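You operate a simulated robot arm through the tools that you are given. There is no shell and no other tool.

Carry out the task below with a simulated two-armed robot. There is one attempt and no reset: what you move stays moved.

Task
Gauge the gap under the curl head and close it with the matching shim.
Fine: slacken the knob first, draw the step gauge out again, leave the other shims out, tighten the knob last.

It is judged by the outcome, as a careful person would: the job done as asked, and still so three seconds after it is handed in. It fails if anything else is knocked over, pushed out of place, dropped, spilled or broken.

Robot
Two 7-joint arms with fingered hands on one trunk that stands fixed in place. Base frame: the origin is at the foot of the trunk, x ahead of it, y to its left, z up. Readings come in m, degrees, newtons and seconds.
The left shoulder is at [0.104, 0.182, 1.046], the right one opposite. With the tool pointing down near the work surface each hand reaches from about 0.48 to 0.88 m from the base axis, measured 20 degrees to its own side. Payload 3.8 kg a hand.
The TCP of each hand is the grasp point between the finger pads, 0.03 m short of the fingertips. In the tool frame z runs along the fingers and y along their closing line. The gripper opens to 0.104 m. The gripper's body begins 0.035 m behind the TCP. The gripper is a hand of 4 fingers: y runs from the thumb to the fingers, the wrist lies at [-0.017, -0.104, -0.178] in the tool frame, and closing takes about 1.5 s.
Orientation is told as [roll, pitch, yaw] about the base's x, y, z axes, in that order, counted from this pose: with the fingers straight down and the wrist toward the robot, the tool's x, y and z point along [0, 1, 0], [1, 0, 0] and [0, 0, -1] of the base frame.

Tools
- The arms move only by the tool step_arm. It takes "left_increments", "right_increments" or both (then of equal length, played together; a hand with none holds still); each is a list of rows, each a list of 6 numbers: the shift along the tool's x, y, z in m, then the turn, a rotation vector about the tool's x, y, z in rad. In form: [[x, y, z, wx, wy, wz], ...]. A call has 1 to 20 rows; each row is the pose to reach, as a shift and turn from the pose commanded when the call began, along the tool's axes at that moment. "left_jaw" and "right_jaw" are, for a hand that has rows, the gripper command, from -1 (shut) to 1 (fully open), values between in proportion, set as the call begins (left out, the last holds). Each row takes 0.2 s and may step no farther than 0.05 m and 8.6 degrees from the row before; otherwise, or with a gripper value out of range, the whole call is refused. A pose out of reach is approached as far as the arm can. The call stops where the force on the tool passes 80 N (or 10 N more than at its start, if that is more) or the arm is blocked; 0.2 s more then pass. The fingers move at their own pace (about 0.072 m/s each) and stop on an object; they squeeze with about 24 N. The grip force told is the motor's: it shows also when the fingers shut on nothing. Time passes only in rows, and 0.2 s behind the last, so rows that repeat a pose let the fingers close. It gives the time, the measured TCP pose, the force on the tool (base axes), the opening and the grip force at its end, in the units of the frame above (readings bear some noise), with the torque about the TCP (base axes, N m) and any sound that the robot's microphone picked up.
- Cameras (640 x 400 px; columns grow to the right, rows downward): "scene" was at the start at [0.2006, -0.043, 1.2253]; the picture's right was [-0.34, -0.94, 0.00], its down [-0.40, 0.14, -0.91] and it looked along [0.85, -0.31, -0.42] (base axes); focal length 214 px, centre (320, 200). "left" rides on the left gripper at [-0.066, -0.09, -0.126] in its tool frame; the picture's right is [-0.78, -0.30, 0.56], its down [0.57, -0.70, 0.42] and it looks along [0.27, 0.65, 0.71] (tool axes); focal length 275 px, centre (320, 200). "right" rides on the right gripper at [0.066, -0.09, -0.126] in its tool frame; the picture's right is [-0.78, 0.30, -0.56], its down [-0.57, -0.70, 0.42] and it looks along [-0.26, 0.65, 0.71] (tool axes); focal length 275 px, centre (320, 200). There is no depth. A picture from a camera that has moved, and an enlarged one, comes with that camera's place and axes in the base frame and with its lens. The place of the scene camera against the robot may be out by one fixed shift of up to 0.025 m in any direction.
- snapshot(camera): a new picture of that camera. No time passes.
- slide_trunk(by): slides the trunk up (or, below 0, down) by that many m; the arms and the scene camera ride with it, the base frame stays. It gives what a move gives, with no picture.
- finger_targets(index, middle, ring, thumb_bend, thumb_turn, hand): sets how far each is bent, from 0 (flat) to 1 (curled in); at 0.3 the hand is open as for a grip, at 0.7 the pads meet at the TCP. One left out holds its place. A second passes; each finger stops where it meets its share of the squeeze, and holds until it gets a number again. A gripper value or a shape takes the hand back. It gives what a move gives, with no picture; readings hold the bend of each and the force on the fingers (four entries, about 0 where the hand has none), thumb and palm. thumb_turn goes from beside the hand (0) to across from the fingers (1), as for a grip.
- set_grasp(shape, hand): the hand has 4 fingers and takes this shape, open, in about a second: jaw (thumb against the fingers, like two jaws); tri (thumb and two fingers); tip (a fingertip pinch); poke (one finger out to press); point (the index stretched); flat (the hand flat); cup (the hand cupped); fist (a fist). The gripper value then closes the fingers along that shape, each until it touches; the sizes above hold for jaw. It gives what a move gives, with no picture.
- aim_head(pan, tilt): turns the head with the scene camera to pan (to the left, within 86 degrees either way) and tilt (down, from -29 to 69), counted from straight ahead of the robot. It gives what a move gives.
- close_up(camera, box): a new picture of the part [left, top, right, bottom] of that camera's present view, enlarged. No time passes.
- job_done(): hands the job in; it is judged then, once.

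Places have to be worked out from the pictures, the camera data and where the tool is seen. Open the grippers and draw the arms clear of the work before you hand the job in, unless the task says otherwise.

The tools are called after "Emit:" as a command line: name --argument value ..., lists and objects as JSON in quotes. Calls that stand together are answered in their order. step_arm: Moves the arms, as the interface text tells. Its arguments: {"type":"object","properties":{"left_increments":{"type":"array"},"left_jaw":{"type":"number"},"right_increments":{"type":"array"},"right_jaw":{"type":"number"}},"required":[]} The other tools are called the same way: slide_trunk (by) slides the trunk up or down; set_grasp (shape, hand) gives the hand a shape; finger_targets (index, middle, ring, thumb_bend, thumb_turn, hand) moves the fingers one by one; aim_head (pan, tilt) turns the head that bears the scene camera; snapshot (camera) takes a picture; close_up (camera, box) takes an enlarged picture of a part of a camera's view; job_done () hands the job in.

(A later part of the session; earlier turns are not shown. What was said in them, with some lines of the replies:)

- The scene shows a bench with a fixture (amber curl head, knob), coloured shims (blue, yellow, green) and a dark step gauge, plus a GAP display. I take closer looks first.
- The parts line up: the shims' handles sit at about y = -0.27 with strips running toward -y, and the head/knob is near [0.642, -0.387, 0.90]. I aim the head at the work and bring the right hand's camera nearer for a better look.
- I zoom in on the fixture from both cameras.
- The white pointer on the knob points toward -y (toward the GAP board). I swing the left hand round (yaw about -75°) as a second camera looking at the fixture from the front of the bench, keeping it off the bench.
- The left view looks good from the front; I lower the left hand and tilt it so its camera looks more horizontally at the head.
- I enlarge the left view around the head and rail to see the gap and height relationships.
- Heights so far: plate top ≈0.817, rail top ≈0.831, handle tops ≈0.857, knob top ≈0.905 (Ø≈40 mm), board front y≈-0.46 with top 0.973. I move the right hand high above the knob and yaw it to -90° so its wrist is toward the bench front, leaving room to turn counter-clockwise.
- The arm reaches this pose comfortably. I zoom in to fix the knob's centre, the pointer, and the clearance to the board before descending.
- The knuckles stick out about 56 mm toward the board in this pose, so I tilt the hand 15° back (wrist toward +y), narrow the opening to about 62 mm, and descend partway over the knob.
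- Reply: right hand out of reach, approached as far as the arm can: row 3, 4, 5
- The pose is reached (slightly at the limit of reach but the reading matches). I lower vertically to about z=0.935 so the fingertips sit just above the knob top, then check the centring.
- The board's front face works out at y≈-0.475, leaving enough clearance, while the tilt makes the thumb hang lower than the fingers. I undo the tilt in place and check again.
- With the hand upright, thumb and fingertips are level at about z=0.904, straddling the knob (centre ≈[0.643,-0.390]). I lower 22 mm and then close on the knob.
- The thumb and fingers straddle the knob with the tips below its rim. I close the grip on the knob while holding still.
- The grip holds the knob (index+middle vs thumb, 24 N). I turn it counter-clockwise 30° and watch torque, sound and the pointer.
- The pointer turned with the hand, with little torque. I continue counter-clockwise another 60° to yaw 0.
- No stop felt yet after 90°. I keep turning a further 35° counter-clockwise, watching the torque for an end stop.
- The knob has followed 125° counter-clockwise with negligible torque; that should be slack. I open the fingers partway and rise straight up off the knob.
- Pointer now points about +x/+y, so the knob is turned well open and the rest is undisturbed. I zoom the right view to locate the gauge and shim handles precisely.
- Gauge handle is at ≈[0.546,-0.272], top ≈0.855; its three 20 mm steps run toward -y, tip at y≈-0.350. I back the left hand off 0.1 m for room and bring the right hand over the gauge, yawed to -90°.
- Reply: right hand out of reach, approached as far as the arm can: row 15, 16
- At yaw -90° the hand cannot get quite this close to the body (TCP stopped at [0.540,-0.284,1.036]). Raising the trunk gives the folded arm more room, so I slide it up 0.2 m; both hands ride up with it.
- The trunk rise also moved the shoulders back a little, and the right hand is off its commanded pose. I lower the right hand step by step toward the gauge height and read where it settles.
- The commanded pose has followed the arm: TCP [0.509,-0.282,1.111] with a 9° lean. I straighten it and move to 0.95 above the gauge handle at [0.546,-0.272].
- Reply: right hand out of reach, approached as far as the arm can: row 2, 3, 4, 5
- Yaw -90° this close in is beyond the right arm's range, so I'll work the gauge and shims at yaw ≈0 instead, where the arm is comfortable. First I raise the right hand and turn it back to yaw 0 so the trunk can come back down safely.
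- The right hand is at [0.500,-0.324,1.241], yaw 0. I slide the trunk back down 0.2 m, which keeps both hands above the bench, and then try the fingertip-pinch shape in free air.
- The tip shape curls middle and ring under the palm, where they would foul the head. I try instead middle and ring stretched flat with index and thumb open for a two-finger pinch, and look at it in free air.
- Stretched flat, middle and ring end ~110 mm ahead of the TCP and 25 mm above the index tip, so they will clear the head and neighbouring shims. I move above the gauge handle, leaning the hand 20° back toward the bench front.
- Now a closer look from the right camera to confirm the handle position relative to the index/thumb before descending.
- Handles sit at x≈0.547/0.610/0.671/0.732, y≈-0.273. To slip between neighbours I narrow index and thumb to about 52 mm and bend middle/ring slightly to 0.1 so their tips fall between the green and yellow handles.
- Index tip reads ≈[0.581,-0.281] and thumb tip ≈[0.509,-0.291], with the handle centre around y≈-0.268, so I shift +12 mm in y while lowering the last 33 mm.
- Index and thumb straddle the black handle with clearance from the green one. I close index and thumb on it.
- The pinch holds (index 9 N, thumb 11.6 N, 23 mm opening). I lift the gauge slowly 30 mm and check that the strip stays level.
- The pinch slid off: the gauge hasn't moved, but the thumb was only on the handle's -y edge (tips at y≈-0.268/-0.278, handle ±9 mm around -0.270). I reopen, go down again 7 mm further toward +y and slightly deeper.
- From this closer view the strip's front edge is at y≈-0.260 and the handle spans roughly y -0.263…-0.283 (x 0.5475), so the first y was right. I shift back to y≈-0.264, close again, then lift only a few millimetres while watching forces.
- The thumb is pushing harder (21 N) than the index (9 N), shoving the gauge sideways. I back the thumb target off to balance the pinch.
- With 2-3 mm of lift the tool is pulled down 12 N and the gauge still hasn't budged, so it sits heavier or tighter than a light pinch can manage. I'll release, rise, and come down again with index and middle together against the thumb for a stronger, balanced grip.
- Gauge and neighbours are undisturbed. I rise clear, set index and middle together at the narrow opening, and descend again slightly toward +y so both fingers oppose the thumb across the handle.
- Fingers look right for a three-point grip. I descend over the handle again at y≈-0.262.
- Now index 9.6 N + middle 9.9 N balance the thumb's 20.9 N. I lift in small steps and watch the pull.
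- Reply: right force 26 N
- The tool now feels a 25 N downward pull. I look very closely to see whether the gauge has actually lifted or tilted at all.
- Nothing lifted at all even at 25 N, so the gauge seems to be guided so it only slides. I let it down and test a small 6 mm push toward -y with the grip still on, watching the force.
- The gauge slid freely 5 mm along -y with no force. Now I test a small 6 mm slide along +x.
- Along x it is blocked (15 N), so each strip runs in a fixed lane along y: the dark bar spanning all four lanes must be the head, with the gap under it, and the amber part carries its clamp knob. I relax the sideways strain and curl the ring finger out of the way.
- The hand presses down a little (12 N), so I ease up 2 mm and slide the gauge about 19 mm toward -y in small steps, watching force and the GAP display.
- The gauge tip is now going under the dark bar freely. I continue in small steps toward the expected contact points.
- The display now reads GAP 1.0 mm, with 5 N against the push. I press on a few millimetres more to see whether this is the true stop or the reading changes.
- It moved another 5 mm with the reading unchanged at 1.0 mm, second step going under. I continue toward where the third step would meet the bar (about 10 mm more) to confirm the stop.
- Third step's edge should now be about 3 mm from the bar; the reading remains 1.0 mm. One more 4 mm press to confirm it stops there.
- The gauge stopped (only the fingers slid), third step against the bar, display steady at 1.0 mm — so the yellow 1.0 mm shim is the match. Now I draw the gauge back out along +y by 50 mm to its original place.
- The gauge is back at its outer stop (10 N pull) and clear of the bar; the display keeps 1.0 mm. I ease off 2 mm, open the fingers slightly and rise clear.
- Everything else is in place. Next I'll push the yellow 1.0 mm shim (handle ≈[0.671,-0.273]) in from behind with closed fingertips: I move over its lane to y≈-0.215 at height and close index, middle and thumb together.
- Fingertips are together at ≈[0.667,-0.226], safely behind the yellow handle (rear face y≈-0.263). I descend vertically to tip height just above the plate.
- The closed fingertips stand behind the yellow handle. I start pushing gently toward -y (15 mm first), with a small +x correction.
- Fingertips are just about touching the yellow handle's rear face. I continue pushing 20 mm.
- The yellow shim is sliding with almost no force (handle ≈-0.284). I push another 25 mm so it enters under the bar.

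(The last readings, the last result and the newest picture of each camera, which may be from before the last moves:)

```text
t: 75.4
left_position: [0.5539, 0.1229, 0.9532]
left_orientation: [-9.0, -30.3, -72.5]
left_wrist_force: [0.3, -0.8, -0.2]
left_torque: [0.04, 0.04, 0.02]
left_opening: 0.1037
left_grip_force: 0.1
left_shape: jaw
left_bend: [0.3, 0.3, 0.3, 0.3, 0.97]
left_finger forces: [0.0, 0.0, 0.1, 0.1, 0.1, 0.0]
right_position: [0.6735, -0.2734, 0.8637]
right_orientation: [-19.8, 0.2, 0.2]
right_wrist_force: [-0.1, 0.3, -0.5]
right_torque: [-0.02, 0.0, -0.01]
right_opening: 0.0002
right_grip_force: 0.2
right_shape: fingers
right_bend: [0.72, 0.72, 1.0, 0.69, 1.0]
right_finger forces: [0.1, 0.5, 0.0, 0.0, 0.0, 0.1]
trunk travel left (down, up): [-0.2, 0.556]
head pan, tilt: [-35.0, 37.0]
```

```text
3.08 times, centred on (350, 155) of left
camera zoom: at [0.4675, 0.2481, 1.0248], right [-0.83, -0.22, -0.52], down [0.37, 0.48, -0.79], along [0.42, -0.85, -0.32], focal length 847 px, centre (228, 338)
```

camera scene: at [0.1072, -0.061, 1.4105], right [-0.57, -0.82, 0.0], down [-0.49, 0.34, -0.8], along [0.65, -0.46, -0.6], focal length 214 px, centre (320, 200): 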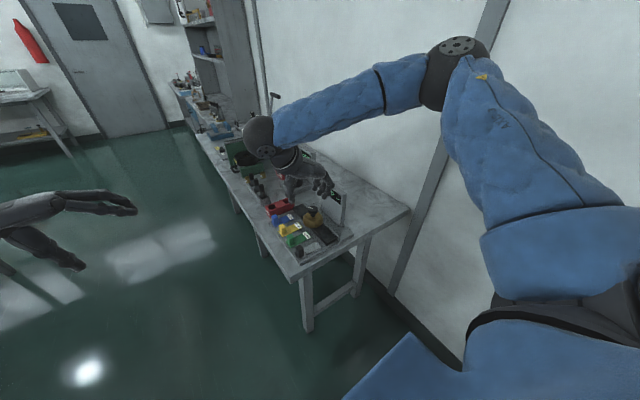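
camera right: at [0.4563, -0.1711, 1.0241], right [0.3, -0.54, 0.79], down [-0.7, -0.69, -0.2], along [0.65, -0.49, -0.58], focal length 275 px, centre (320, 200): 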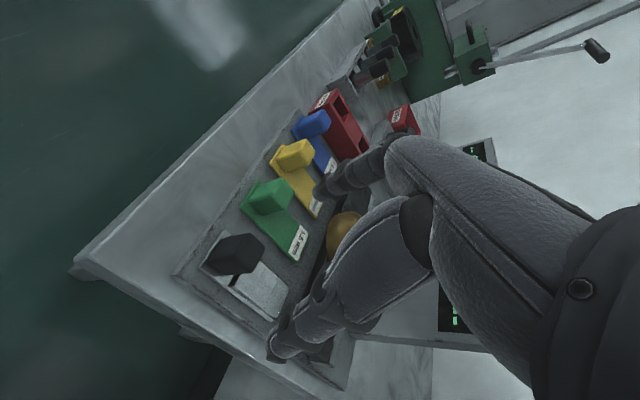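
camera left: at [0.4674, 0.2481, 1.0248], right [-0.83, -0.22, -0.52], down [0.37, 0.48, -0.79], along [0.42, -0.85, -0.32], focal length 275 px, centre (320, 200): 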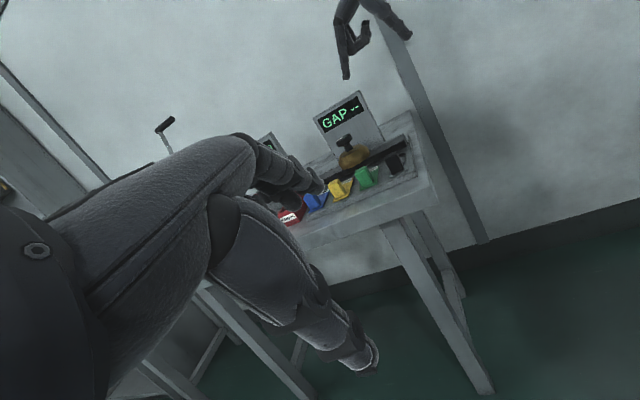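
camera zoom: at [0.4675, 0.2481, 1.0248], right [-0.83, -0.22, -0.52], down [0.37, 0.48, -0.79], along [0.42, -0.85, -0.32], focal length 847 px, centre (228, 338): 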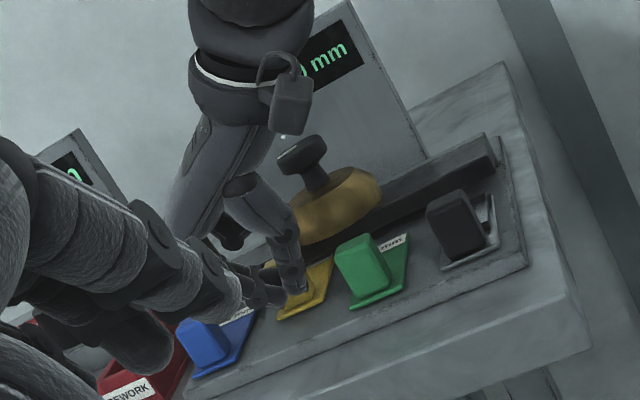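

The label end is under the bar, still no resistance. I push 15 mm more, then continue in small steps until it stops.

Emit:
step_arm --right_increments '[[-0.0047, 0, 0.0017, 0, 0, 0], [-0.0094, 0, 0.0034, 0, 0, 0], [-0.0141, 0, 0.0051, 0, 0, 0], [-0.0141, 0, 0.0051, 0, 0, 0]]'

Emit:
close_up --camera "scene" --box '[270, 150, 340, 220]'

Emit:
close_up --camera "left" --box '[290, 90, 410, 220]'

```text
t: 76.4
left_position: [0.5552, 0.1259, 0.9537]
left_orientation: [-9.2, -30.4, -72.5]
left_wrist_force: [-0.9, -1.3, -0.2]
left_torque: [0.03, 0.01, -0.05]
left_opening: 0.1037
left_grip_force: 0.0
left_shape: jaw
left_bend: [0.3, 0.3, 0.3, 0.3, 0.97]
left_finger forces: [0.0, 0.0, 0.0, 0.1, 0.0, 0.0]
right_position: [0.6729, -0.2827, 0.8618]
right_orientation: [-19.4, 0.1, 0.6]
right_wrist_force: [1.9, 28.2, -4.4]
right_torque: [0.67, -0.02, 0.03]
right_opening: 0.0004
right_grip_force: 13.9
right_shape: fingers
right_bend: [0.72, 0.72, 1.0, 0.69, 1.0]
right_finger forces: [0.1, 28.6, 0.1, 0.0, 0.1, 0.0]
trunk travel left (down, up): [-0.2, 0.556]
head pan, tilt: [-35.0, 37.0]
```

```text
5.71 times, centred on (305, 185) of scene
camera zoom: at [0.1861, -0.0578, 1.2064], right [-0.57, -0.82, 0.0], down [-0.49, 0.34, -0.8], along [0.65, -0.46, -0.6], focal length 1226 px, centre (406, 286)
```

zoom: 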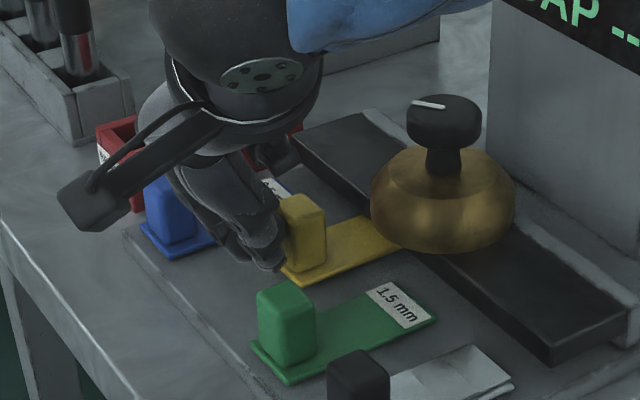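

```text
3.08 times, centred on (350, 155) of left
camera zoom: at [0.4682, 0.2502, 1.0237], right [-0.83, -0.22, -0.52], down [0.37, 0.48, -0.79], along [0.42, -0.85, -0.32], focal length 847 px, centre (228, 338)
```

zoom: 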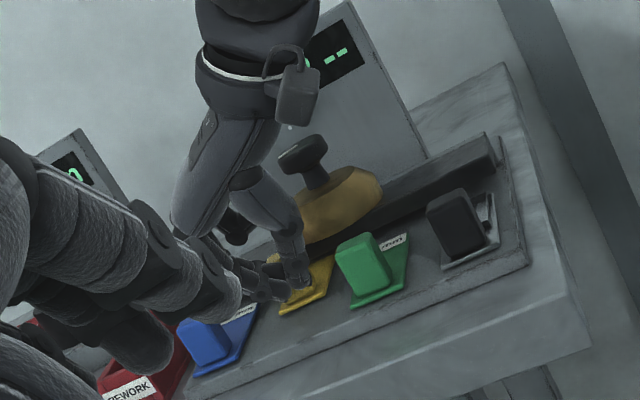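

The shim has come up against its stop (28 N) and the display has gone back to “GAP --”, consistent with the gap being closed. I back the fingers off 20 mm in +y and check it stays put.

Emit:
step_arm --right_increments '[[0.0056, 0, -0.0021, 0, 0, 0], [0.0113, 0, -0.0041, 0, 0, 0], [0.0188, 0, -0.0068, 0, 0, 0], [0.0282, 0, -0.0103, 0, 0, 0], [0.0282, 0, -0.0103, 0, 0, 0]]'

Emit:
close_up --camera "scene" --box '[270, 150, 340, 220]'

Emit:
close_up --camera "left" --box '[290, 90, 410, 220]'

```text
t: 77.6
left_position: [0.5541, 0.1238, 0.954]
left_orientation: [-9.0, -30.2, -72.5]
left_wrist_force: [-0.3, -0.2, 1.0]
left_torque: [-0.03, -0.03, 0.02]
left_opening: 0.1039
left_grip_force: 0.0
left_shape: jaw
left_bend: [0.3, 0.3, 0.3, 0.3, 0.97]
left_finger forces: [0.1, 0.0, 0.0, 0.1, 0.0, 0.0]
right_position: [0.6732, -0.26, 0.8641]
right_orientation: [-19.9, 0.2, 0.1]
right_wrist_force: [0.1, 0.2, -0.3]
right_torque: [0.0, 0.02, 0.0]
right_opening: 0.0002
right_grip_force: 0.0
right_shape: fingers
right_bend: [0.72, 0.72, 1.0, 0.69, 1.0]
right_finger forces: [0.0, 0.0, 0.1, 0.0, 0.0, 0.0]
trunk travel left (down, up): [-0.2, 0.556]
head pan, tilt: [-35.0, 37.0]
```

```text
5.71 times, centred on (305, 185) of scene
camera zoom: at [0.1853, -0.0611, 1.2065], right [-0.57, -0.82, 0.0], down [-0.49, 0.34, -0.8], along [0.65, -0.46, -0.6], focal length 1226 px, centre (406, 286)
```

zoom: 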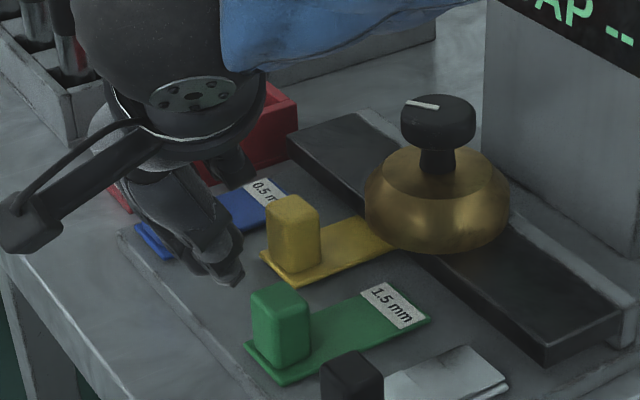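

```text
3.08 times, centred on (350, 155) of left
camera zoom: at [0.4674, 0.248, 1.0248], right [-0.83, -0.22, -0.52], down [0.37, 0.48, -0.79], along [0.42, -0.85, -0.32], focal length 847 px, centre (228, 338)
```

zoom: 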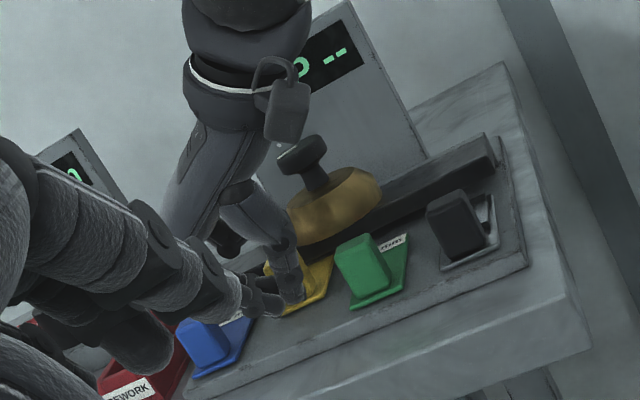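

The yellow shim stays in at its stop and all other pieces are where they belong. Now for tightening: I raise the hand clear and return it to the jaw shape.

Emit:
step_arm --right_increments '[[-0.003, 0, -0.03, 0, 0, 0], [-0.009, 0, -0.065, 0, 0, 0], [-0.0154, 0, -0.1008, 0, 0, 0], [-0.0325, 0, -0.1478, 0, 0, 0], [-0.0325, 0, -0.1478, 0, 0, 0]]'

Emit:
set_grasp --hand "right" --shape "jaw"

Emit:
close_up --camera "scene" --box '[270, 130, 380, 230]'

Emit:
close_up --camera "left" --box '[290, 90, 430, 220]'

```text
t: 78.8
left_position: [0.5529, 0.1238, 0.9535]
left_orientation: [-9.0, -30.3, -72.5]
left_wrist_force: [-0.5, 0.1, 0.2]
left_torque: [-0.02, 0.0, 0.0]
left_opening: 0.1038
left_grip_force: 0.0
left_shape: jaw
left_bend: [0.3, 0.3, 0.3, 0.3, 0.97]
left_finger forces: [0.0, 0.1, 0.1, 0.1, 0.0, 0.1]
right_position: [0.6717, -0.2409, 1.013]
right_orientation: [-19.9, 0.1, 0.2]
right_wrist_force: [-0.3, -0.1, -0.2]
right_torque: [0.0, 0.02, 0.02]
right_opening: 0.0002
right_grip_force: 0.0
right_shape: fingers
right_bend: [0.72, 0.72, 1.0, 0.69, 1.0]
right_finger forces: [0.1, 0.0, 0.1, 0.1, 0.0, 0.0]
trunk travel left (down, up): [-0.2, 0.556]
head pan, tilt: [-35.0, 37.0]
```

```text
t: 79.7
left_position: [0.5534, 0.1231, 0.9547]
left_orientation: [-9.0, -30.4, -72.5]
left_wrist_force: [-0.5, -0.9, 0.3]
left_torque: [-0.03, 0.0, 0.0]
left_opening: 0.1038
left_grip_force: 0.0
left_shape: jaw
left_bend: [0.3, 0.3, 0.3, 0.3, 0.97]
left_finger forces: [0.0, 0.1, 0.0, 0.0, 0.0, 0.1]
right_position: [0.6725, -0.2418, 1.0147]
right_orientation: [-19.9, 0.0, 0.2]
right_wrist_force: [0.1, 0.6, 0.4]
right_torque: [-0.04, 0.02, 0.01]
right_opening: 0.1038
right_grip_force: 0.0
right_shape: jaw
right_bend: [0.3, 0.3, 0.3, 0.3, 0.97]
right_finger forces: [0.0, 0.0, 0.1, 0.0, 0.1, 0.1]
trunk travel left (down, up): [-0.2, 0.556]
head pan, tilt: [-35.0, 37.0]
```

```text
4.00 times, centred on (325, 180) of scene
camera zoom: at [0.1853, -0.0611, 1.2064], right [-0.57, -0.82, 0.0], down [-0.49, 0.34, -0.8], along [0.65, -0.46, -0.6], focal length 858 px, centre (300, 280)
```

zoom: 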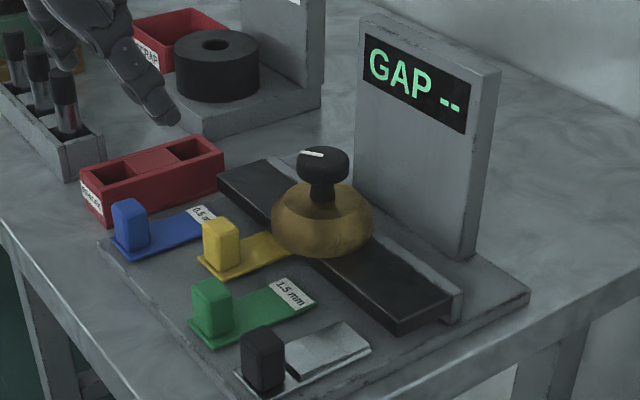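

```text
3.08 times, centred on (360, 155) of left
camera zoom: at [0.4674, 0.248, 1.0248], right [-0.83, -0.22, -0.52], down [0.37, 0.48, -0.79], along [0.42, -0.85, -0.32], focal length 847 px, centre (197, 338)
```

zoom: 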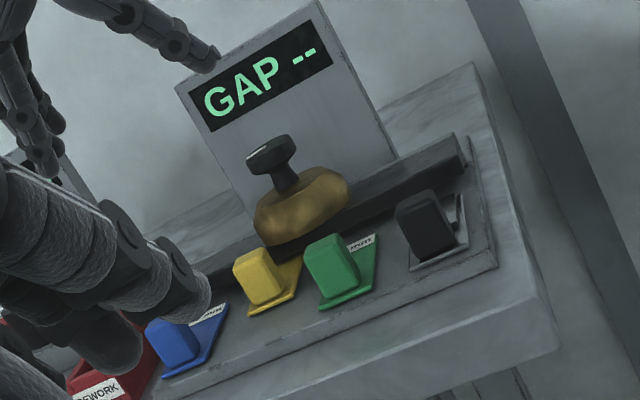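

The 1.0 mm shim is in, the others and gauge are out. I bring the right hand upright above the knob at about [0.6445,-0.3905,1.043].

Emit:
step_arm --right_increments '[[-0.0301, -0.0055, 0.0046, 0, 0.0698, 0], [-0.0601, -0.011, 0.0091, 0, 0.1396, 0], [-0.0902, -0.0165, 0.0137, 0, 0.2094, 0], [-0.1202, -0.022, 0.0182, 0, 0.2792, 0], [-0.1503, -0.0275, 0.0228, 0, 0.349, 0], [-0.1503, -0.0275, 0.0228, 0, 0.349, 0]]' --right_jaw 0.2

Emit:
step_arm --right_increments '[[0, 0, 0, 0, 0, -0.12], [0, 0, 0, 0, 0, -0.24], [0, 0, 0, 0, 0, -0.36], [0, 0, 0, 0, 0, -0.48], [0, 0, 0, 0, 0, -0.6], [0, 0, 0, 0, 0, -0.6]]'

Emit:
close_up --camera "scene" --box '[270, 80, 380, 220]'

Emit:
snapshot --camera "right"

```text
t: 81.1
left_position: [0.5534, 0.1228, 0.9534]
left_orientation: [-9.0, -30.3, -72.5]
left_wrist_force: [0.2, -0.6, 0.9]
left_torque: [-0.02, 0.01, 0.01]
left_opening: 0.1037
left_grip_force: 0.0
left_shape: jaw
left_bend: [0.3, 0.3, 0.3, 0.3, 0.97]
left_finger forces: [0.0, 0.1, 0.0, 0.1, 0.0, 0.1]
right_position: [0.6474, -0.3904, 1.0422]
right_orientation: [0.2, 0.1, 0.3]
right_wrist_force: [0.0, -1.0, -0.6]
right_torque: [0.0, 0.0, 0.02]
right_opening: 0.0628
right_grip_force: 0.0
right_shape: jaw
right_bend: [0.73, 0.4, 0.37, 0.63, 0.99]
right_finger forces: [0.0, 0.0, 0.1, 0.0, 0.1, 0.0]
trunk travel left (down, up): [-0.2, 0.556]
head pan, tilt: [-35.0, 37.0]
```

```text
t: 82.5
left_position: [0.5534, 0.122, 0.9541]
left_orientation: [-8.9, -30.3, -72.6]
left_wrist_force: [-0.4, 0.5, 0.8]
left_torque: [0.01, 0.02, -0.01]
left_opening: 0.1036
left_grip_force: 0.1
left_shape: jaw
left_bend: [0.3, 0.3, 0.3, 0.3, 0.97]
left_finger forces: [0.1, 0.0, 0.0, 0.1, 0.1, 0.0]
right_position: [0.6471, -0.3889, 1.0419]
right_orientation: [0.3, -0.1, 34.7]
right_wrist_force: [0.2, 0.7, -0.3]
right_torque: [0.01, 0.0, -0.01]
right_opening: 0.0628
right_grip_force: 0.1
right_shape: jaw
right_bend: [0.73, 0.4, 0.37, 0.63, 0.99]
right_finger forces: [0.0, 0.0, 0.0, 0.0, 0.0, 0.0]
trunk travel left (down, up): [-0.2, 0.556]
head pan, tilt: [-35.0, 37.0]
```

```text
2.86 times, centred on (325, 150) of scene
camera zoom: at [0.1852, -0.0611, 1.2065], right [-0.57, -0.82, 0.0], down [-0.49, 0.34, -0.8], along [0.65, -0.46, -0.6], focal length 613 px, centre (306, 343)
```

zoom: 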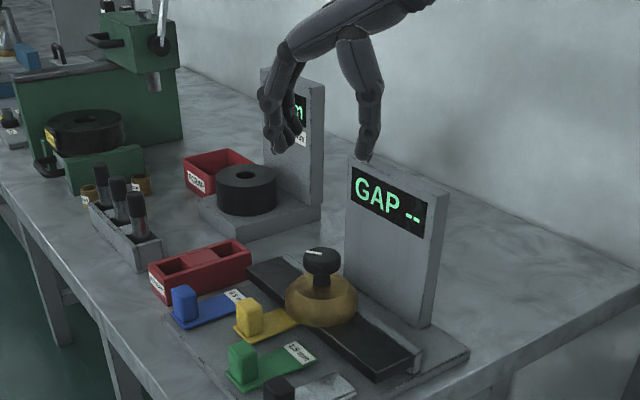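

```text
taken
camera right: at [0.5359, -0.3871, 1.1679], right [0.69, -0.47, 0.55], down [-0.25, -0.87, -0.43], along [0.68, 0.15, -0.71], focal length 275 px, centre (320, 200)
```

right: 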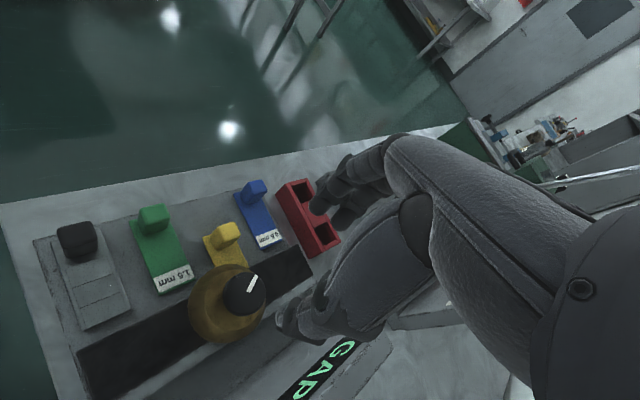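

The view matches the earlier release pose. I descend straight onto the knob at the same place it was released ([0.645,-0.391,0.912], yaw 34°).

Emit:
step_arm --right_increments '[[0, -0.0029, 0.03, 0, 0, 0], [0, -0.0029, 0.06, 0, 0, 0], [0, -0.0029, 0.09, 0, 0, 0], [0, -0.0029, 0.115, 0, 0, 0], [0, -0.0029, 0.13, 0, 0, 0], [0, -0.0029, 0.13, 0, 0, 0]]'

Emit:
close_up --camera "scene" --box '[290, 120, 370, 220]'

Emit:
close_up --camera "right" --box '[200, 180, 400, 380]'

Emit:
close_up --camera "left" --box '[290, 90, 390, 200]'

```text
t: 83.9
left_position: [0.554, 0.1229, 0.9544]
left_orientation: [-9.0, -30.3, -72.6]
left_wrist_force: [0.6, 0.1, 1.0]
left_torque: [-0.03, 0.02, -0.01]
left_opening: 0.1035
left_grip_force: 0.1
left_shape: jaw
left_bend: [0.3, 0.3, 0.3, 0.3, 0.97]
left_finger forces: [0.0, 0.1, 0.0, 0.0, 0.1, 0.0]
right_position: [0.6449, -0.3911, 0.9102]
right_orientation: [0.3, 0.1, 34.8]
right_wrist_force: [0.0, -1.7, 0.0]
right_torque: [-0.01, 0.02, 0.0]
right_opening: 0.0629
right_grip_force: 0.2
right_shape: jaw
right_bend: [0.73, 0.4, 0.37, 0.63, 0.99]
right_finger forces: [0.1, 0.1, 0.0, 0.0, 0.0, 0.0]
trunk travel left (down, up): [-0.2, 0.556]
head pan, tilt: [-35.0, 37.0]
```

```text
4.00 times, centred on (330, 170) of scene
camera zoom: at [0.1852, -0.0611, 1.2065], right [-0.57, -0.82, 0.0], down [-0.49, 0.34, -0.8], along [0.65, -0.46, -0.6], focal length 858 px, centre (280, 320)
```

zoom: 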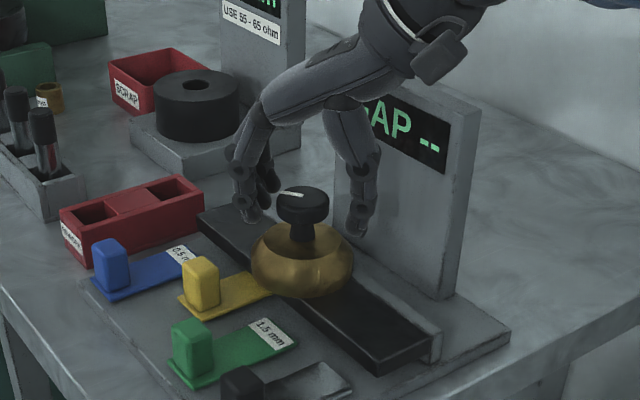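

```text
2.00 times, centred on (300, 280) of right
camera zoom: at [0.5328, -0.3891, 1.0378], right [0.69, -0.47, 0.55], down [-0.25, -0.87, -0.43], along [0.68, 0.15, -0.71], focal length 551 px, centre (360, 40)
```

zoom: 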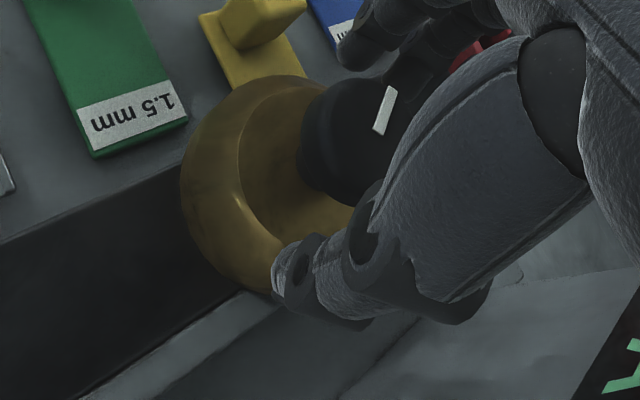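

```text
3.64 times, centred on (340, 145) of left
camera zoom: at [0.4674, 0.248, 1.0249], right [-0.83, -0.22, -0.52], down [0.37, 0.48, -0.79], along [0.42, -0.85, -0.32], focal length 1001 px, centre (247, 400)
```

zoom: 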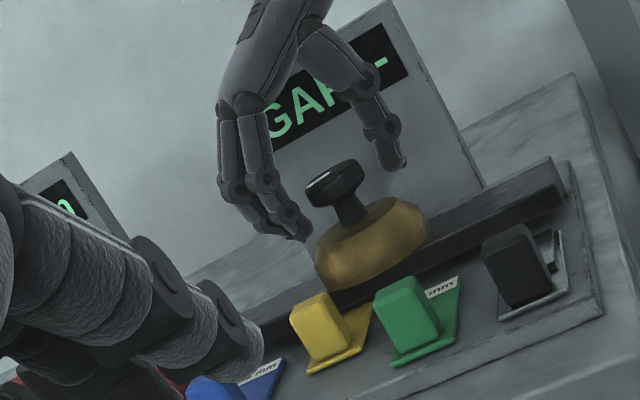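

The hand is around the knob at the right height with clearance to the yellow handle. I close the grip.

Emit:
step_arm --right_increments '[[0, 0, 0, 0, 0, 0], [0, 0, 0, 0, 0, 0], [0, 0, 0, 0, 0, 0], [0, 0, 0, 0, 0, 0], [0, 0, 0, 0, 0, 0], [0, 0, 0, 0, 0, 0], [0, 0, 0, 0, 0, 0]]' --right_jaw -1

Emit:
close_up --camera "right" --box '[200, 180, 400, 380]'

```text
t: 85.5
left_position: [0.554, 0.1232, 0.9541]
left_orientation: [-9.0, -30.3, -72.5]
left_wrist_force: [-0.4, 0.4, 0.2]
left_torque: [0.02, 0.01, -0.01]
left_opening: 0.1039
left_grip_force: 0.1
left_shape: jaw
left_bend: [0.3, 0.3, 0.3, 0.3, 0.97]
left_finger forces: [0.0, 0.0, 0.0, 0.1, 0.0, 0.0]
right_position: [0.6441, -0.3917, 0.9121]
right_orientation: [0.2, -0.1, 34.6]
right_wrist_force: [-2.7, -1.2, -2.2]
right_torque: [-0.03, 0.05, 0.05]
right_opening: 0.0325
right_grip_force: 23.3
right_shape: jaw
right_bend: [0.74, 0.53, 0.57, 0.74, 1.0]
right_finger forces: [12.3, 6.7, 0.0, 0.0, 21.2, 0.0]
trunk travel left (down, up): [-0.2, 0.556]
head pan, tilt: [-35.0, 37.0]
```

```text
2.00 times, centred on (300, 280) of right
camera zoom: at [0.5327, -0.3893, 1.0379], right [0.69, -0.47, 0.55], down [-0.25, -0.87, -0.43], along [0.68, 0.15, -0.71], focal length 551 px, centre (360, 40)
```

zoom: 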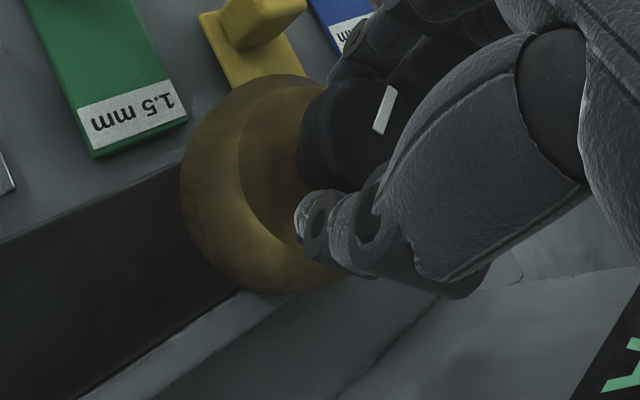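

Grip on the knob is firm, as before. I turn clockwise 60° first, checking torque and pointer.

Emit:
step_arm --right_increments '[[0, 0, 0, 0, 0, 0.105], [0, 0, 0, 0, 0, 0.21], [0, 0, 0, 0, 0, 0.315], [0, 0, 0, 0, 0, 0.42], [0, 0, 0, 0, 0, 0.524], [0, 0, 0, 0, 0, 0.628], [0, 0, 0, 0, 0, 0.733], [0, 0, 0, 0, 0, 0.838], [0, 0, 0, 0, 0, 0.942], [0, 0, 0, 0, 0, 1.047], [0, 0, 0, 0, 0, 1.047]]'

Emit:
close_up --camera "right" --box '[200, 180, 400, 380]'

Emit:
close_up --camera "scene" --box '[290, 120, 370, 220]'

```text
t: 87.9
left_position: [0.5531, 0.122, 0.9536]
left_orientation: [-9.1, -30.3, -72.5]
left_wrist_force: [-0.5, 0.1, 0.5]
left_torque: [0.01, -0.02, -0.04]
left_opening: 0.1037
left_grip_force: 0.1
left_shape: jaw
left_bend: [0.3, 0.3, 0.3, 0.3, 0.97]
left_finger forces: [0.0, 0.0, 0.0, 0.1, 0.0, 0.0]
right_position: [0.6437, -0.3892, 0.913]
right_orientation: [0.1, 0.2, -25.5]
right_wrist_force: [-7.7, 3.3, -4.7]
right_torque: [0.05, 0.17, 0.03]
right_opening: 0.0315
right_grip_force: 24.1
right_shape: jaw
right_bend: [0.74, 0.53, 0.57, 0.73, 1.0]
right_finger forces: [11.4, 6.2, 0.1, 0.0, 25.2, 0.0]
trunk travel left (down, up): [-0.2, 0.556]
head pan, tilt: [-35.0, 37.0]
```

```text
2.00 times, centred on (300, 280) of right
camera zoom: at [0.5915, -0.2928, 1.0384], right [-0.07, -0.83, 0.55], down [-0.88, -0.21, -0.42], along [0.47, -0.52, -0.72], focal length 551 px, centre (360, 40)
```

zoom: 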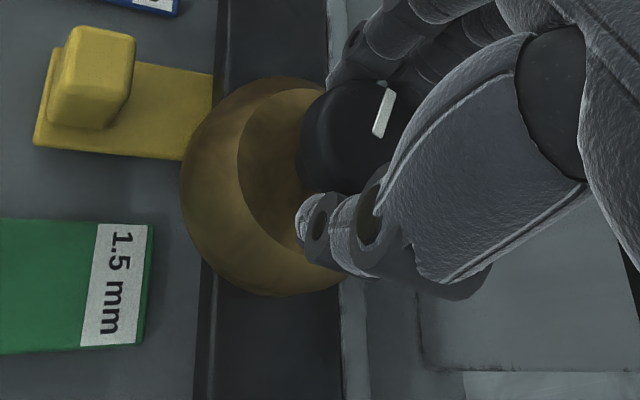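

```text
4.00 times, centred on (330, 170) of scene
camera zoom: at [0.1849, -0.061, 1.2065], right [-0.57, -0.82, 0.0], down [-0.49, 0.34, -0.8], along [0.65, -0.46, -0.6], focal length 858 px, centre (280, 320)
```

zoom: 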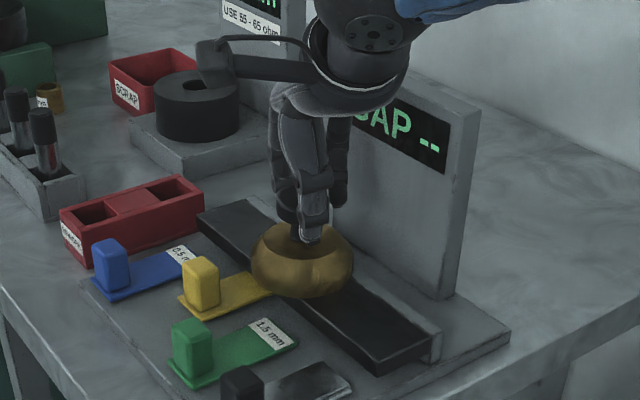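

The knob follows. I continue clockwise another 64° to the original angle, easing 1.5 mm sideways to relieve the side load.

Emit:
step_arm --right_increments '[[0, -0.001, 0, 0, 0, 0.1], [0, -0.0016, 0, 0, 0, 0.2], [0, -0.0016, 0, 0, 0, 0.3], [0, -0.0016, 0, 0, 0, 0.4], [0, -0.0016, 0, 0, 0, 0.5], [0, -0.0016, 0, 0, 0, 0.6], [0, -0.0016, 0, 0, 0, 0.7], [0, -0.0016, 0, 0, 0, 0.8], [0, -0.0016, 0, 0, 0, 0.9], [0, -0.0016, 0, 0, 0, 1.0], [0, -0.0016, 0, 0, 0, 1.126], [0, -0.0016, 0, 0, 0, 1.126]]'

Emit:
close_up --camera "right" --box '[200, 180, 400, 380]'

Emit:
close_up --camera "scene" --box '[290, 120, 370, 220]'

```text
t: 90.5
left_position: [0.5543, 0.1233, 0.9539]
left_orientation: [-9.2, -30.3, -72.5]
left_wrist_force: [0.9, -1.0, 0.1]
left_torque: [0.0, 0.01, 0.02]
left_opening: 0.1034
left_grip_force: 0.0
left_shape: jaw
left_bend: [0.3, 0.3, 0.3, 0.3, 0.97]
left_finger forces: [0.0, 0.1, 0.0, 0.0, 0.0, 0.0]
right_position: [0.6441, -0.3882, 0.9128]
right_orientation: [-0.1, 0.2, -90.1]
right_wrist_force: [4.9, 5.2, -1.6]
right_torque: [0.1, -0.12, 0.13]
right_opening: 0.0314
right_grip_force: 23.7
right_shape: jaw
right_bend: [0.74, 0.53, 0.57, 0.73, 1.0]
right_finger forces: [13.0, 5.9, 0.1, 0.1, 22.7, 0.0]
trunk travel left (down, up): [-0.2, 0.556]
head pan, tilt: [-35.0, 37.0]
```

```text
2.00 times, centred on (300, 280) of right
camera zoom: at [0.7101, -0.2999, 1.0381], right [-0.77, -0.3, 0.56], down [-0.57, 0.7, -0.42], along [-0.27, -0.65, -0.72], focal length 551 px, centre (360, 40)
```

zoom: 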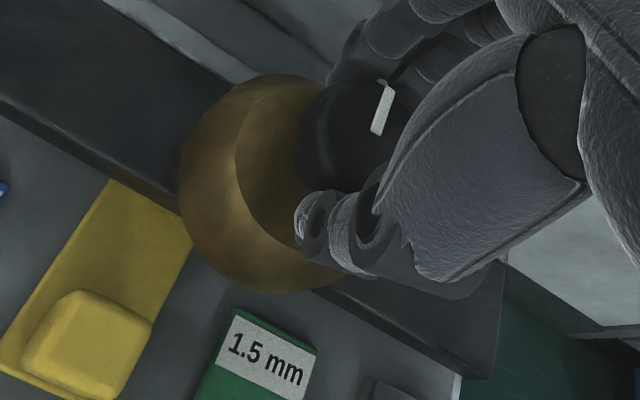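

```text
4.00 times, centred on (330, 170) of scene
camera zoom: at [0.1861, -0.0606, 1.2063], right [-0.57, -0.82, 0.0], down [-0.49, 0.34, -0.8], along [0.65, -0.46, -0.6], focal length 858 px, centre (280, 320)
```

zoom: 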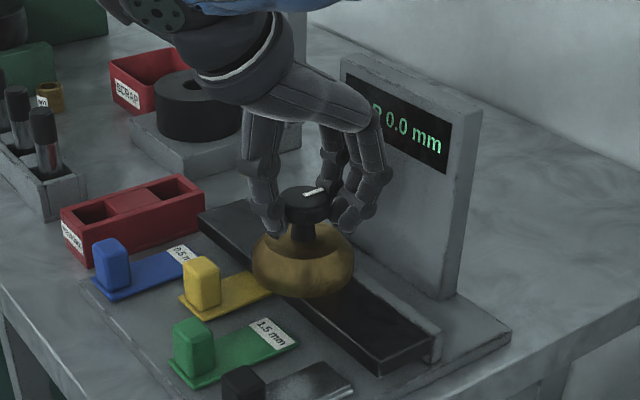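

The display now reads GAP 0.0 mm and a torque (0.13 N·m) is building, so the knob is near its tight stop. I nip it up a few degrees more to make sure it is tight.

Emit:
step_arm --right_increments '[[0, 0, 0, 0, 0, 0.05], [0, 0, 0, 0, 0, 0.1], [0, 0, 0, 0, 0, 0.1]]'

Emit:
close_up --camera "right" --box '[200, 180, 400, 380]'

Emit:
close_up --camera "scene" --box '[290, 120, 370, 220]'

```text
t: 91.3
left_position: [0.555, 0.1236, 0.9536]
left_orientation: [-9.1, -30.3, -72.5]
left_wrist_force: [0.2, -0.2, 0.4]
left_torque: [0.06, 0.02, 0.0]
left_opening: 0.1036
left_grip_force: 0.0
left_shape: jaw
left_bend: [0.3, 0.3, 0.3, 0.3, 0.97]
left_finger forces: [0.0, 0.0, 0.0, 0.0, 0.0, 0.0]
right_position: [0.6451, -0.3877, 0.9129]
right_orientation: [-0.1, 0.1, -95.7]
right_wrist_force: [11.0, 5.4, -0.8]
right_torque: [0.05, -0.26, 0.3]
right_opening: 0.0314
right_grip_force: 24.1
right_shape: jaw
right_bend: [0.74, 0.53, 0.57, 0.73, 1.0]
right_finger forces: [15.2, 5.5, 0.0, 0.0, 24.6, 0.0]
trunk travel left (down, up): [-0.2, 0.556]
head pan, tilt: [-35.0, 37.0]
```

```text
2.00 times, centred on (300, 280) of right
camera zoom: at [0.7192, -0.3068, 1.0379], right [-0.8, -0.22, 0.56], down [-0.5, 0.76, -0.42], along [-0.33, -0.62, -0.72], focal length 551 px, centre (360, 40)
```

zoom: 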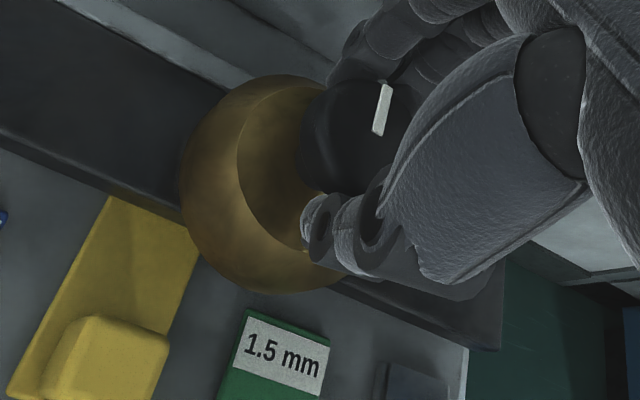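

```text
4.00 times, centred on (330, 170) of scene
camera zoom: at [0.1867, -0.0605, 1.2062], right [-0.57, -0.82, 0.0], down [-0.49, 0.34, -0.8], along [0.65, -0.46, -0.6], focal length 858 px, centre (280, 320)
```

zoom: 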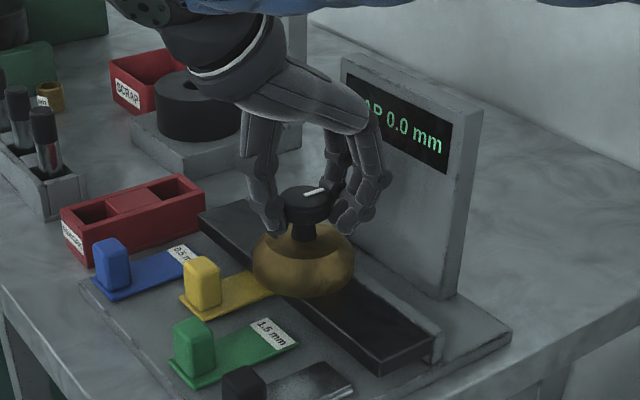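

Torque has risen to 0.3 N·m and GAP shows 0.0 mm: the knob is tight. I open the fingers in place and rise straight up.

Emit:
step_arm --right_increments '[[0, 0, 0, 0, 0, 0], [0, 0, 0, 0, 0, 0], [0, 0, 0, 0, 0, 0], [0, 0, 0, 0, 0, 0], [0, 0, -0.02, 0, 0, 0], [0, 0, -0.05, 0, 0, 0], [0, 0, -0.09, 0, 0, 0], [0, 0, -0.13, 0, 0, 0], [0, 0, -0.13, 0, 0, 0]]' --right_jaw 0.2

Emit:
close_up --camera "scene" --box '[260, 110, 390, 240]'

Emit:
close_up --camera "left" --box '[290, 90, 430, 220]'

Emit:
snapshot --camera "right"

```text
t: 93.3
left_position: [0.554, 0.1224, 0.9537]
left_orientation: [-9.1, -30.4, -72.5]
left_wrist_force: [0.3, -0.3, -0.2]
left_torque: [0.01, 0.0, -0.01]
left_opening: 0.1037
left_grip_force: 0.1
left_shape: jaw
left_bend: [0.3, 0.3, 0.3, 0.3, 0.97]
left_finger forces: [0.0, 0.1, 0.0, 0.1, 0.0, 0.1]
right_position: [0.6383, -0.3959, 1.0409]
right_orientation: [-0.1, 0.3, -95.6]
right_wrist_force: [-0.7, 0.1, -0.8]
right_torque: [0.0, 0.01, 0.02]
right_opening: 0.0621
right_grip_force: 0.0
right_shape: jaw
right_bend: [0.73, 0.41, 0.37, 0.63, 0.99]
right_finger forces: [0.0, 0.0, 0.0, 0.0, 0.0, 0.1]
right hand out of reach, approached as far as the arm can: row 8, 9
trunk travel left (down, up): [-0.2, 0.556]
head pan, tilt: [-35.0, 37.0]
```

```text
3.08 times, centred on (325, 175) of scene
camera zoom: at [0.1859, -0.0612, 1.2062], right [-0.57, -0.82, 0.0], down [-0.49, 0.35, -0.8], along [0.65, -0.46, -0.6], focal length 660 px, centre (305, 277)
```

zoom: 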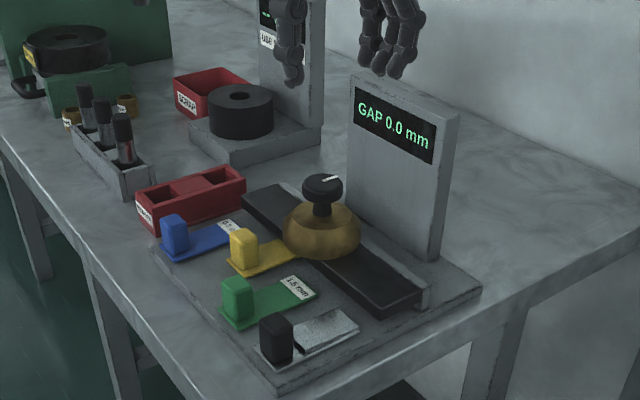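

```text
3.08 times, centred on (360, 155) of left
camera zoom: at [0.468, 0.248, 1.0245], right [-0.83, -0.22, -0.52], down [0.37, 0.48, -0.79], along [0.42, -0.85, -0.32], focal length 847 px, centre (197, 338)
```

zoom: 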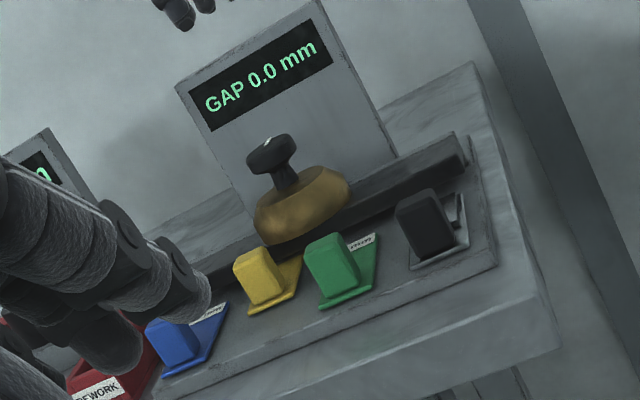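

```text
taken
camera right: at [0.7121, -0.3135, 1.1664], right [-0.8, -0.22, 0.56], down [-0.5, 0.76, -0.42], along [-0.33, -0.62, -0.71], focal length 275 px, centre (320, 200)
```

right: 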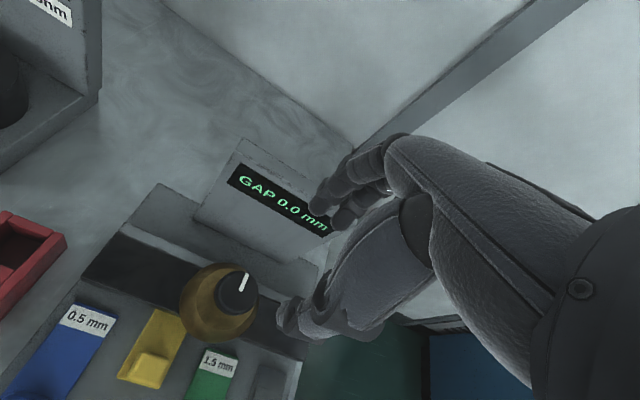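

GAP 0.0 mm holds, the yellow shim is in, gauge and the other shims are at their places. I rotate the right hand back to yaw 0 while rising, then withdraw it from the bench, opening the gripper.

Emit:
step_arm --right_increments '[[0, 0, -0.01, 0, 0, -0.138], [0, 0, -0.02, 0, 0, -0.276], [0, 0, -0.03, 0, 0, -0.414], [0, 0, -0.04, 0, 0, -0.552], [0, 0, -0.05, 0, 0, -0.69], [0, 0, -0.06, 0, 0, -0.828], [0, 0, -0.07, 0, 0, -0.966], [0, 0, -0.08, 0, 0, -1.104], [0, 0, -0.09, 0, 0, -1.242], [0, 0, -0.1, 0, 0, -1.38], [0, 0, -0.11, 0, 0, -1.518], [0, 0, -0.12, 0, 0, -1.66], [0, 0, -0.12, 0, 0, -1.66]]' --right_jaw 1

Emit:
step_arm --right_increments '[[0, -0.035, -0.01, 0, 0, 0], [0, -0.07, -0.02, 0, 0, 0], [0, -0.105, -0.03, 0, 0, 0], [0, -0.14, -0.04, 0, 0, 0], [0, -0.175, -0.045, 0, 0, 0], [0, -0.2, -0.05, 0, 0, 0], [0, -0.2, -0.05, 0, 0, 0]]'

Emit:
snapshot --camera "scene"

Emit:
close_up --camera "scene" --box '[260, 110, 390, 240]'

Emit:
close_up --camera "left" --box '[290, 90, 430, 220]'

```text
t: 96.1
left_position: [0.5536, 0.1226, 0.9537]
left_orientation: [-9.1, -30.4, -72.4]
left_wrist_force: [0.5, 0.0, -0.4]
left_torque: [-0.02, 0.01, -0.01]
left_opening: 0.1037
left_grip_force: 0.1
left_shape: jaw
left_bend: [0.3, 0.3, 0.3, 0.3, 0.97]
left_finger forces: [0.0, 0.0, 0.0, 0.0, 0.0, 0.0]
right_position: [0.6389, -0.395, 1.1601]
right_orientation: [0.1, 0.2, -0.5]
right_wrist_force: [0.0, -0.7, 0.2]
right_torque: [0.0, 0.01, 0.0]
right_opening: 0.1036
right_grip_force: 0.1
right_shape: jaw
right_bend: [0.3, 0.3, 0.3, 0.3, 0.97]
right_finger forces: [0.1, 0.0, 0.1, 0.0, 0.1, 0.0]
trunk travel left (down, up): [-0.2, 0.556]
head pan, tilt: [-35.0, 37.0]
```

```text
t: 97.7
left_position: [0.5542, 0.1232, 0.954]
left_orientation: [-9.0, -30.3, -72.5]
left_wrist_force: [0.1, -0.5, -0.1]
left_torque: [0.02, 0.0, 0.0]
left_opening: 0.1038
left_grip_force: 0.2
left_shape: jaw
left_bend: [0.3, 0.3, 0.3, 0.3, 0.97]
left_finger forces: [0.0, 0.0, 0.0, 0.0, 0.1, 0.1]
right_position: [0.4369, -0.3944, 1.2098]
right_orientation: [0.1, 0.2, -0.6]
right_wrist_force: [0.0, -0.5, 0.7]
right_torque: [0.01, -0.01, -0.02]
right_opening: 0.1039
right_grip_force: 0.0
right_shape: jaw
right_bend: [0.3, 0.3, 0.3, 0.3, 0.97]
right_finger forces: [0.1, 0.1, 0.0, 0.1, 0.0, 0.1]
trunk travel left (down, up): [-0.2, 0.556]
head pan, tilt: [-35.0, 37.0]
```

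```text
taken
camera scene: at [0.1854, -0.0612, 1.2064], right [-0.57, -0.82, 0.0], down [-0.49, 0.34, -0.8], along [0.65, -0.46, -0.6], focal length 214 px, centre (320, 200)
```

scene: 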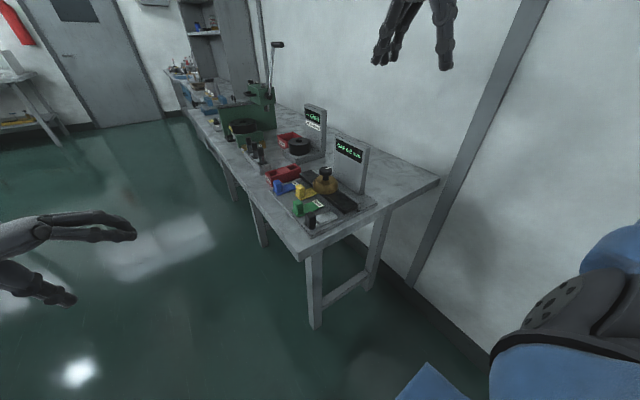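

```text
3.08 times, centred on (325, 175) of scene
camera zoom: at [0.1854, -0.0612, 1.2064], right [-0.57, -0.82, 0.0], down [-0.49, 0.34, -0.8], along [0.65, -0.46, -0.6], focal length 660 px, centre (305, 277)
```

zoom: 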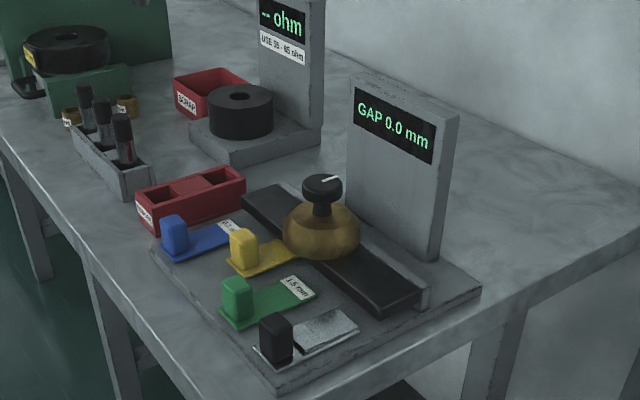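

```text
3.08 times, centred on (360, 155) of left
camera zoom: at [0.4676, 0.248, 1.0247], right [-0.83, -0.22, -0.52], down [0.37, 0.48, -0.79], along [0.42, -0.85, -0.32], focal length 847 px, centre (197, 338)
```

zoom: 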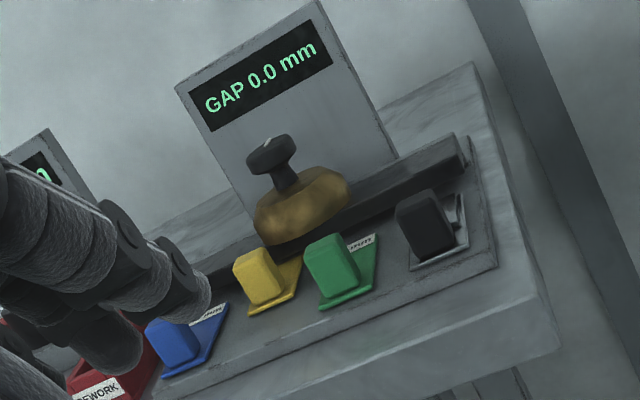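

The right hand is clear with its gripper open, and the left hand is open well in front of the bench. GAP reads 0.0 mm, the knob is tight, the yellow shim is in, and the gauge, other shims and bench items are in place, so I hand the job in.

Emit:
job_done

```text
The job is handed in.
```

The job is handed in: the gap gauged 1.0 mm, so I closed it with the yellow 1.0 mm shim, and the display read GAP 0.0 mm when I finished. I haven't seen the judging result.

- **Knob:** I turned it about 125° counter-clockwise before gauging. Last of all, I turned it back clockwise until it was firm.
- **Gauge:** The step gauge went in until its third step stopped against the bar. I then drew it all the way out to where it started.
- **Shims:** The yellow shim is pushed in to its stop. The 0.5 mm and 1.5 mm shims are still out.
- **Slips:** The first grip on the gauge slipped off, and a finger touched something once while I was lowering the hand. In the final pictures, nothing else on the bench has moved.

Both grippers are open and both arms are clear of the bench.
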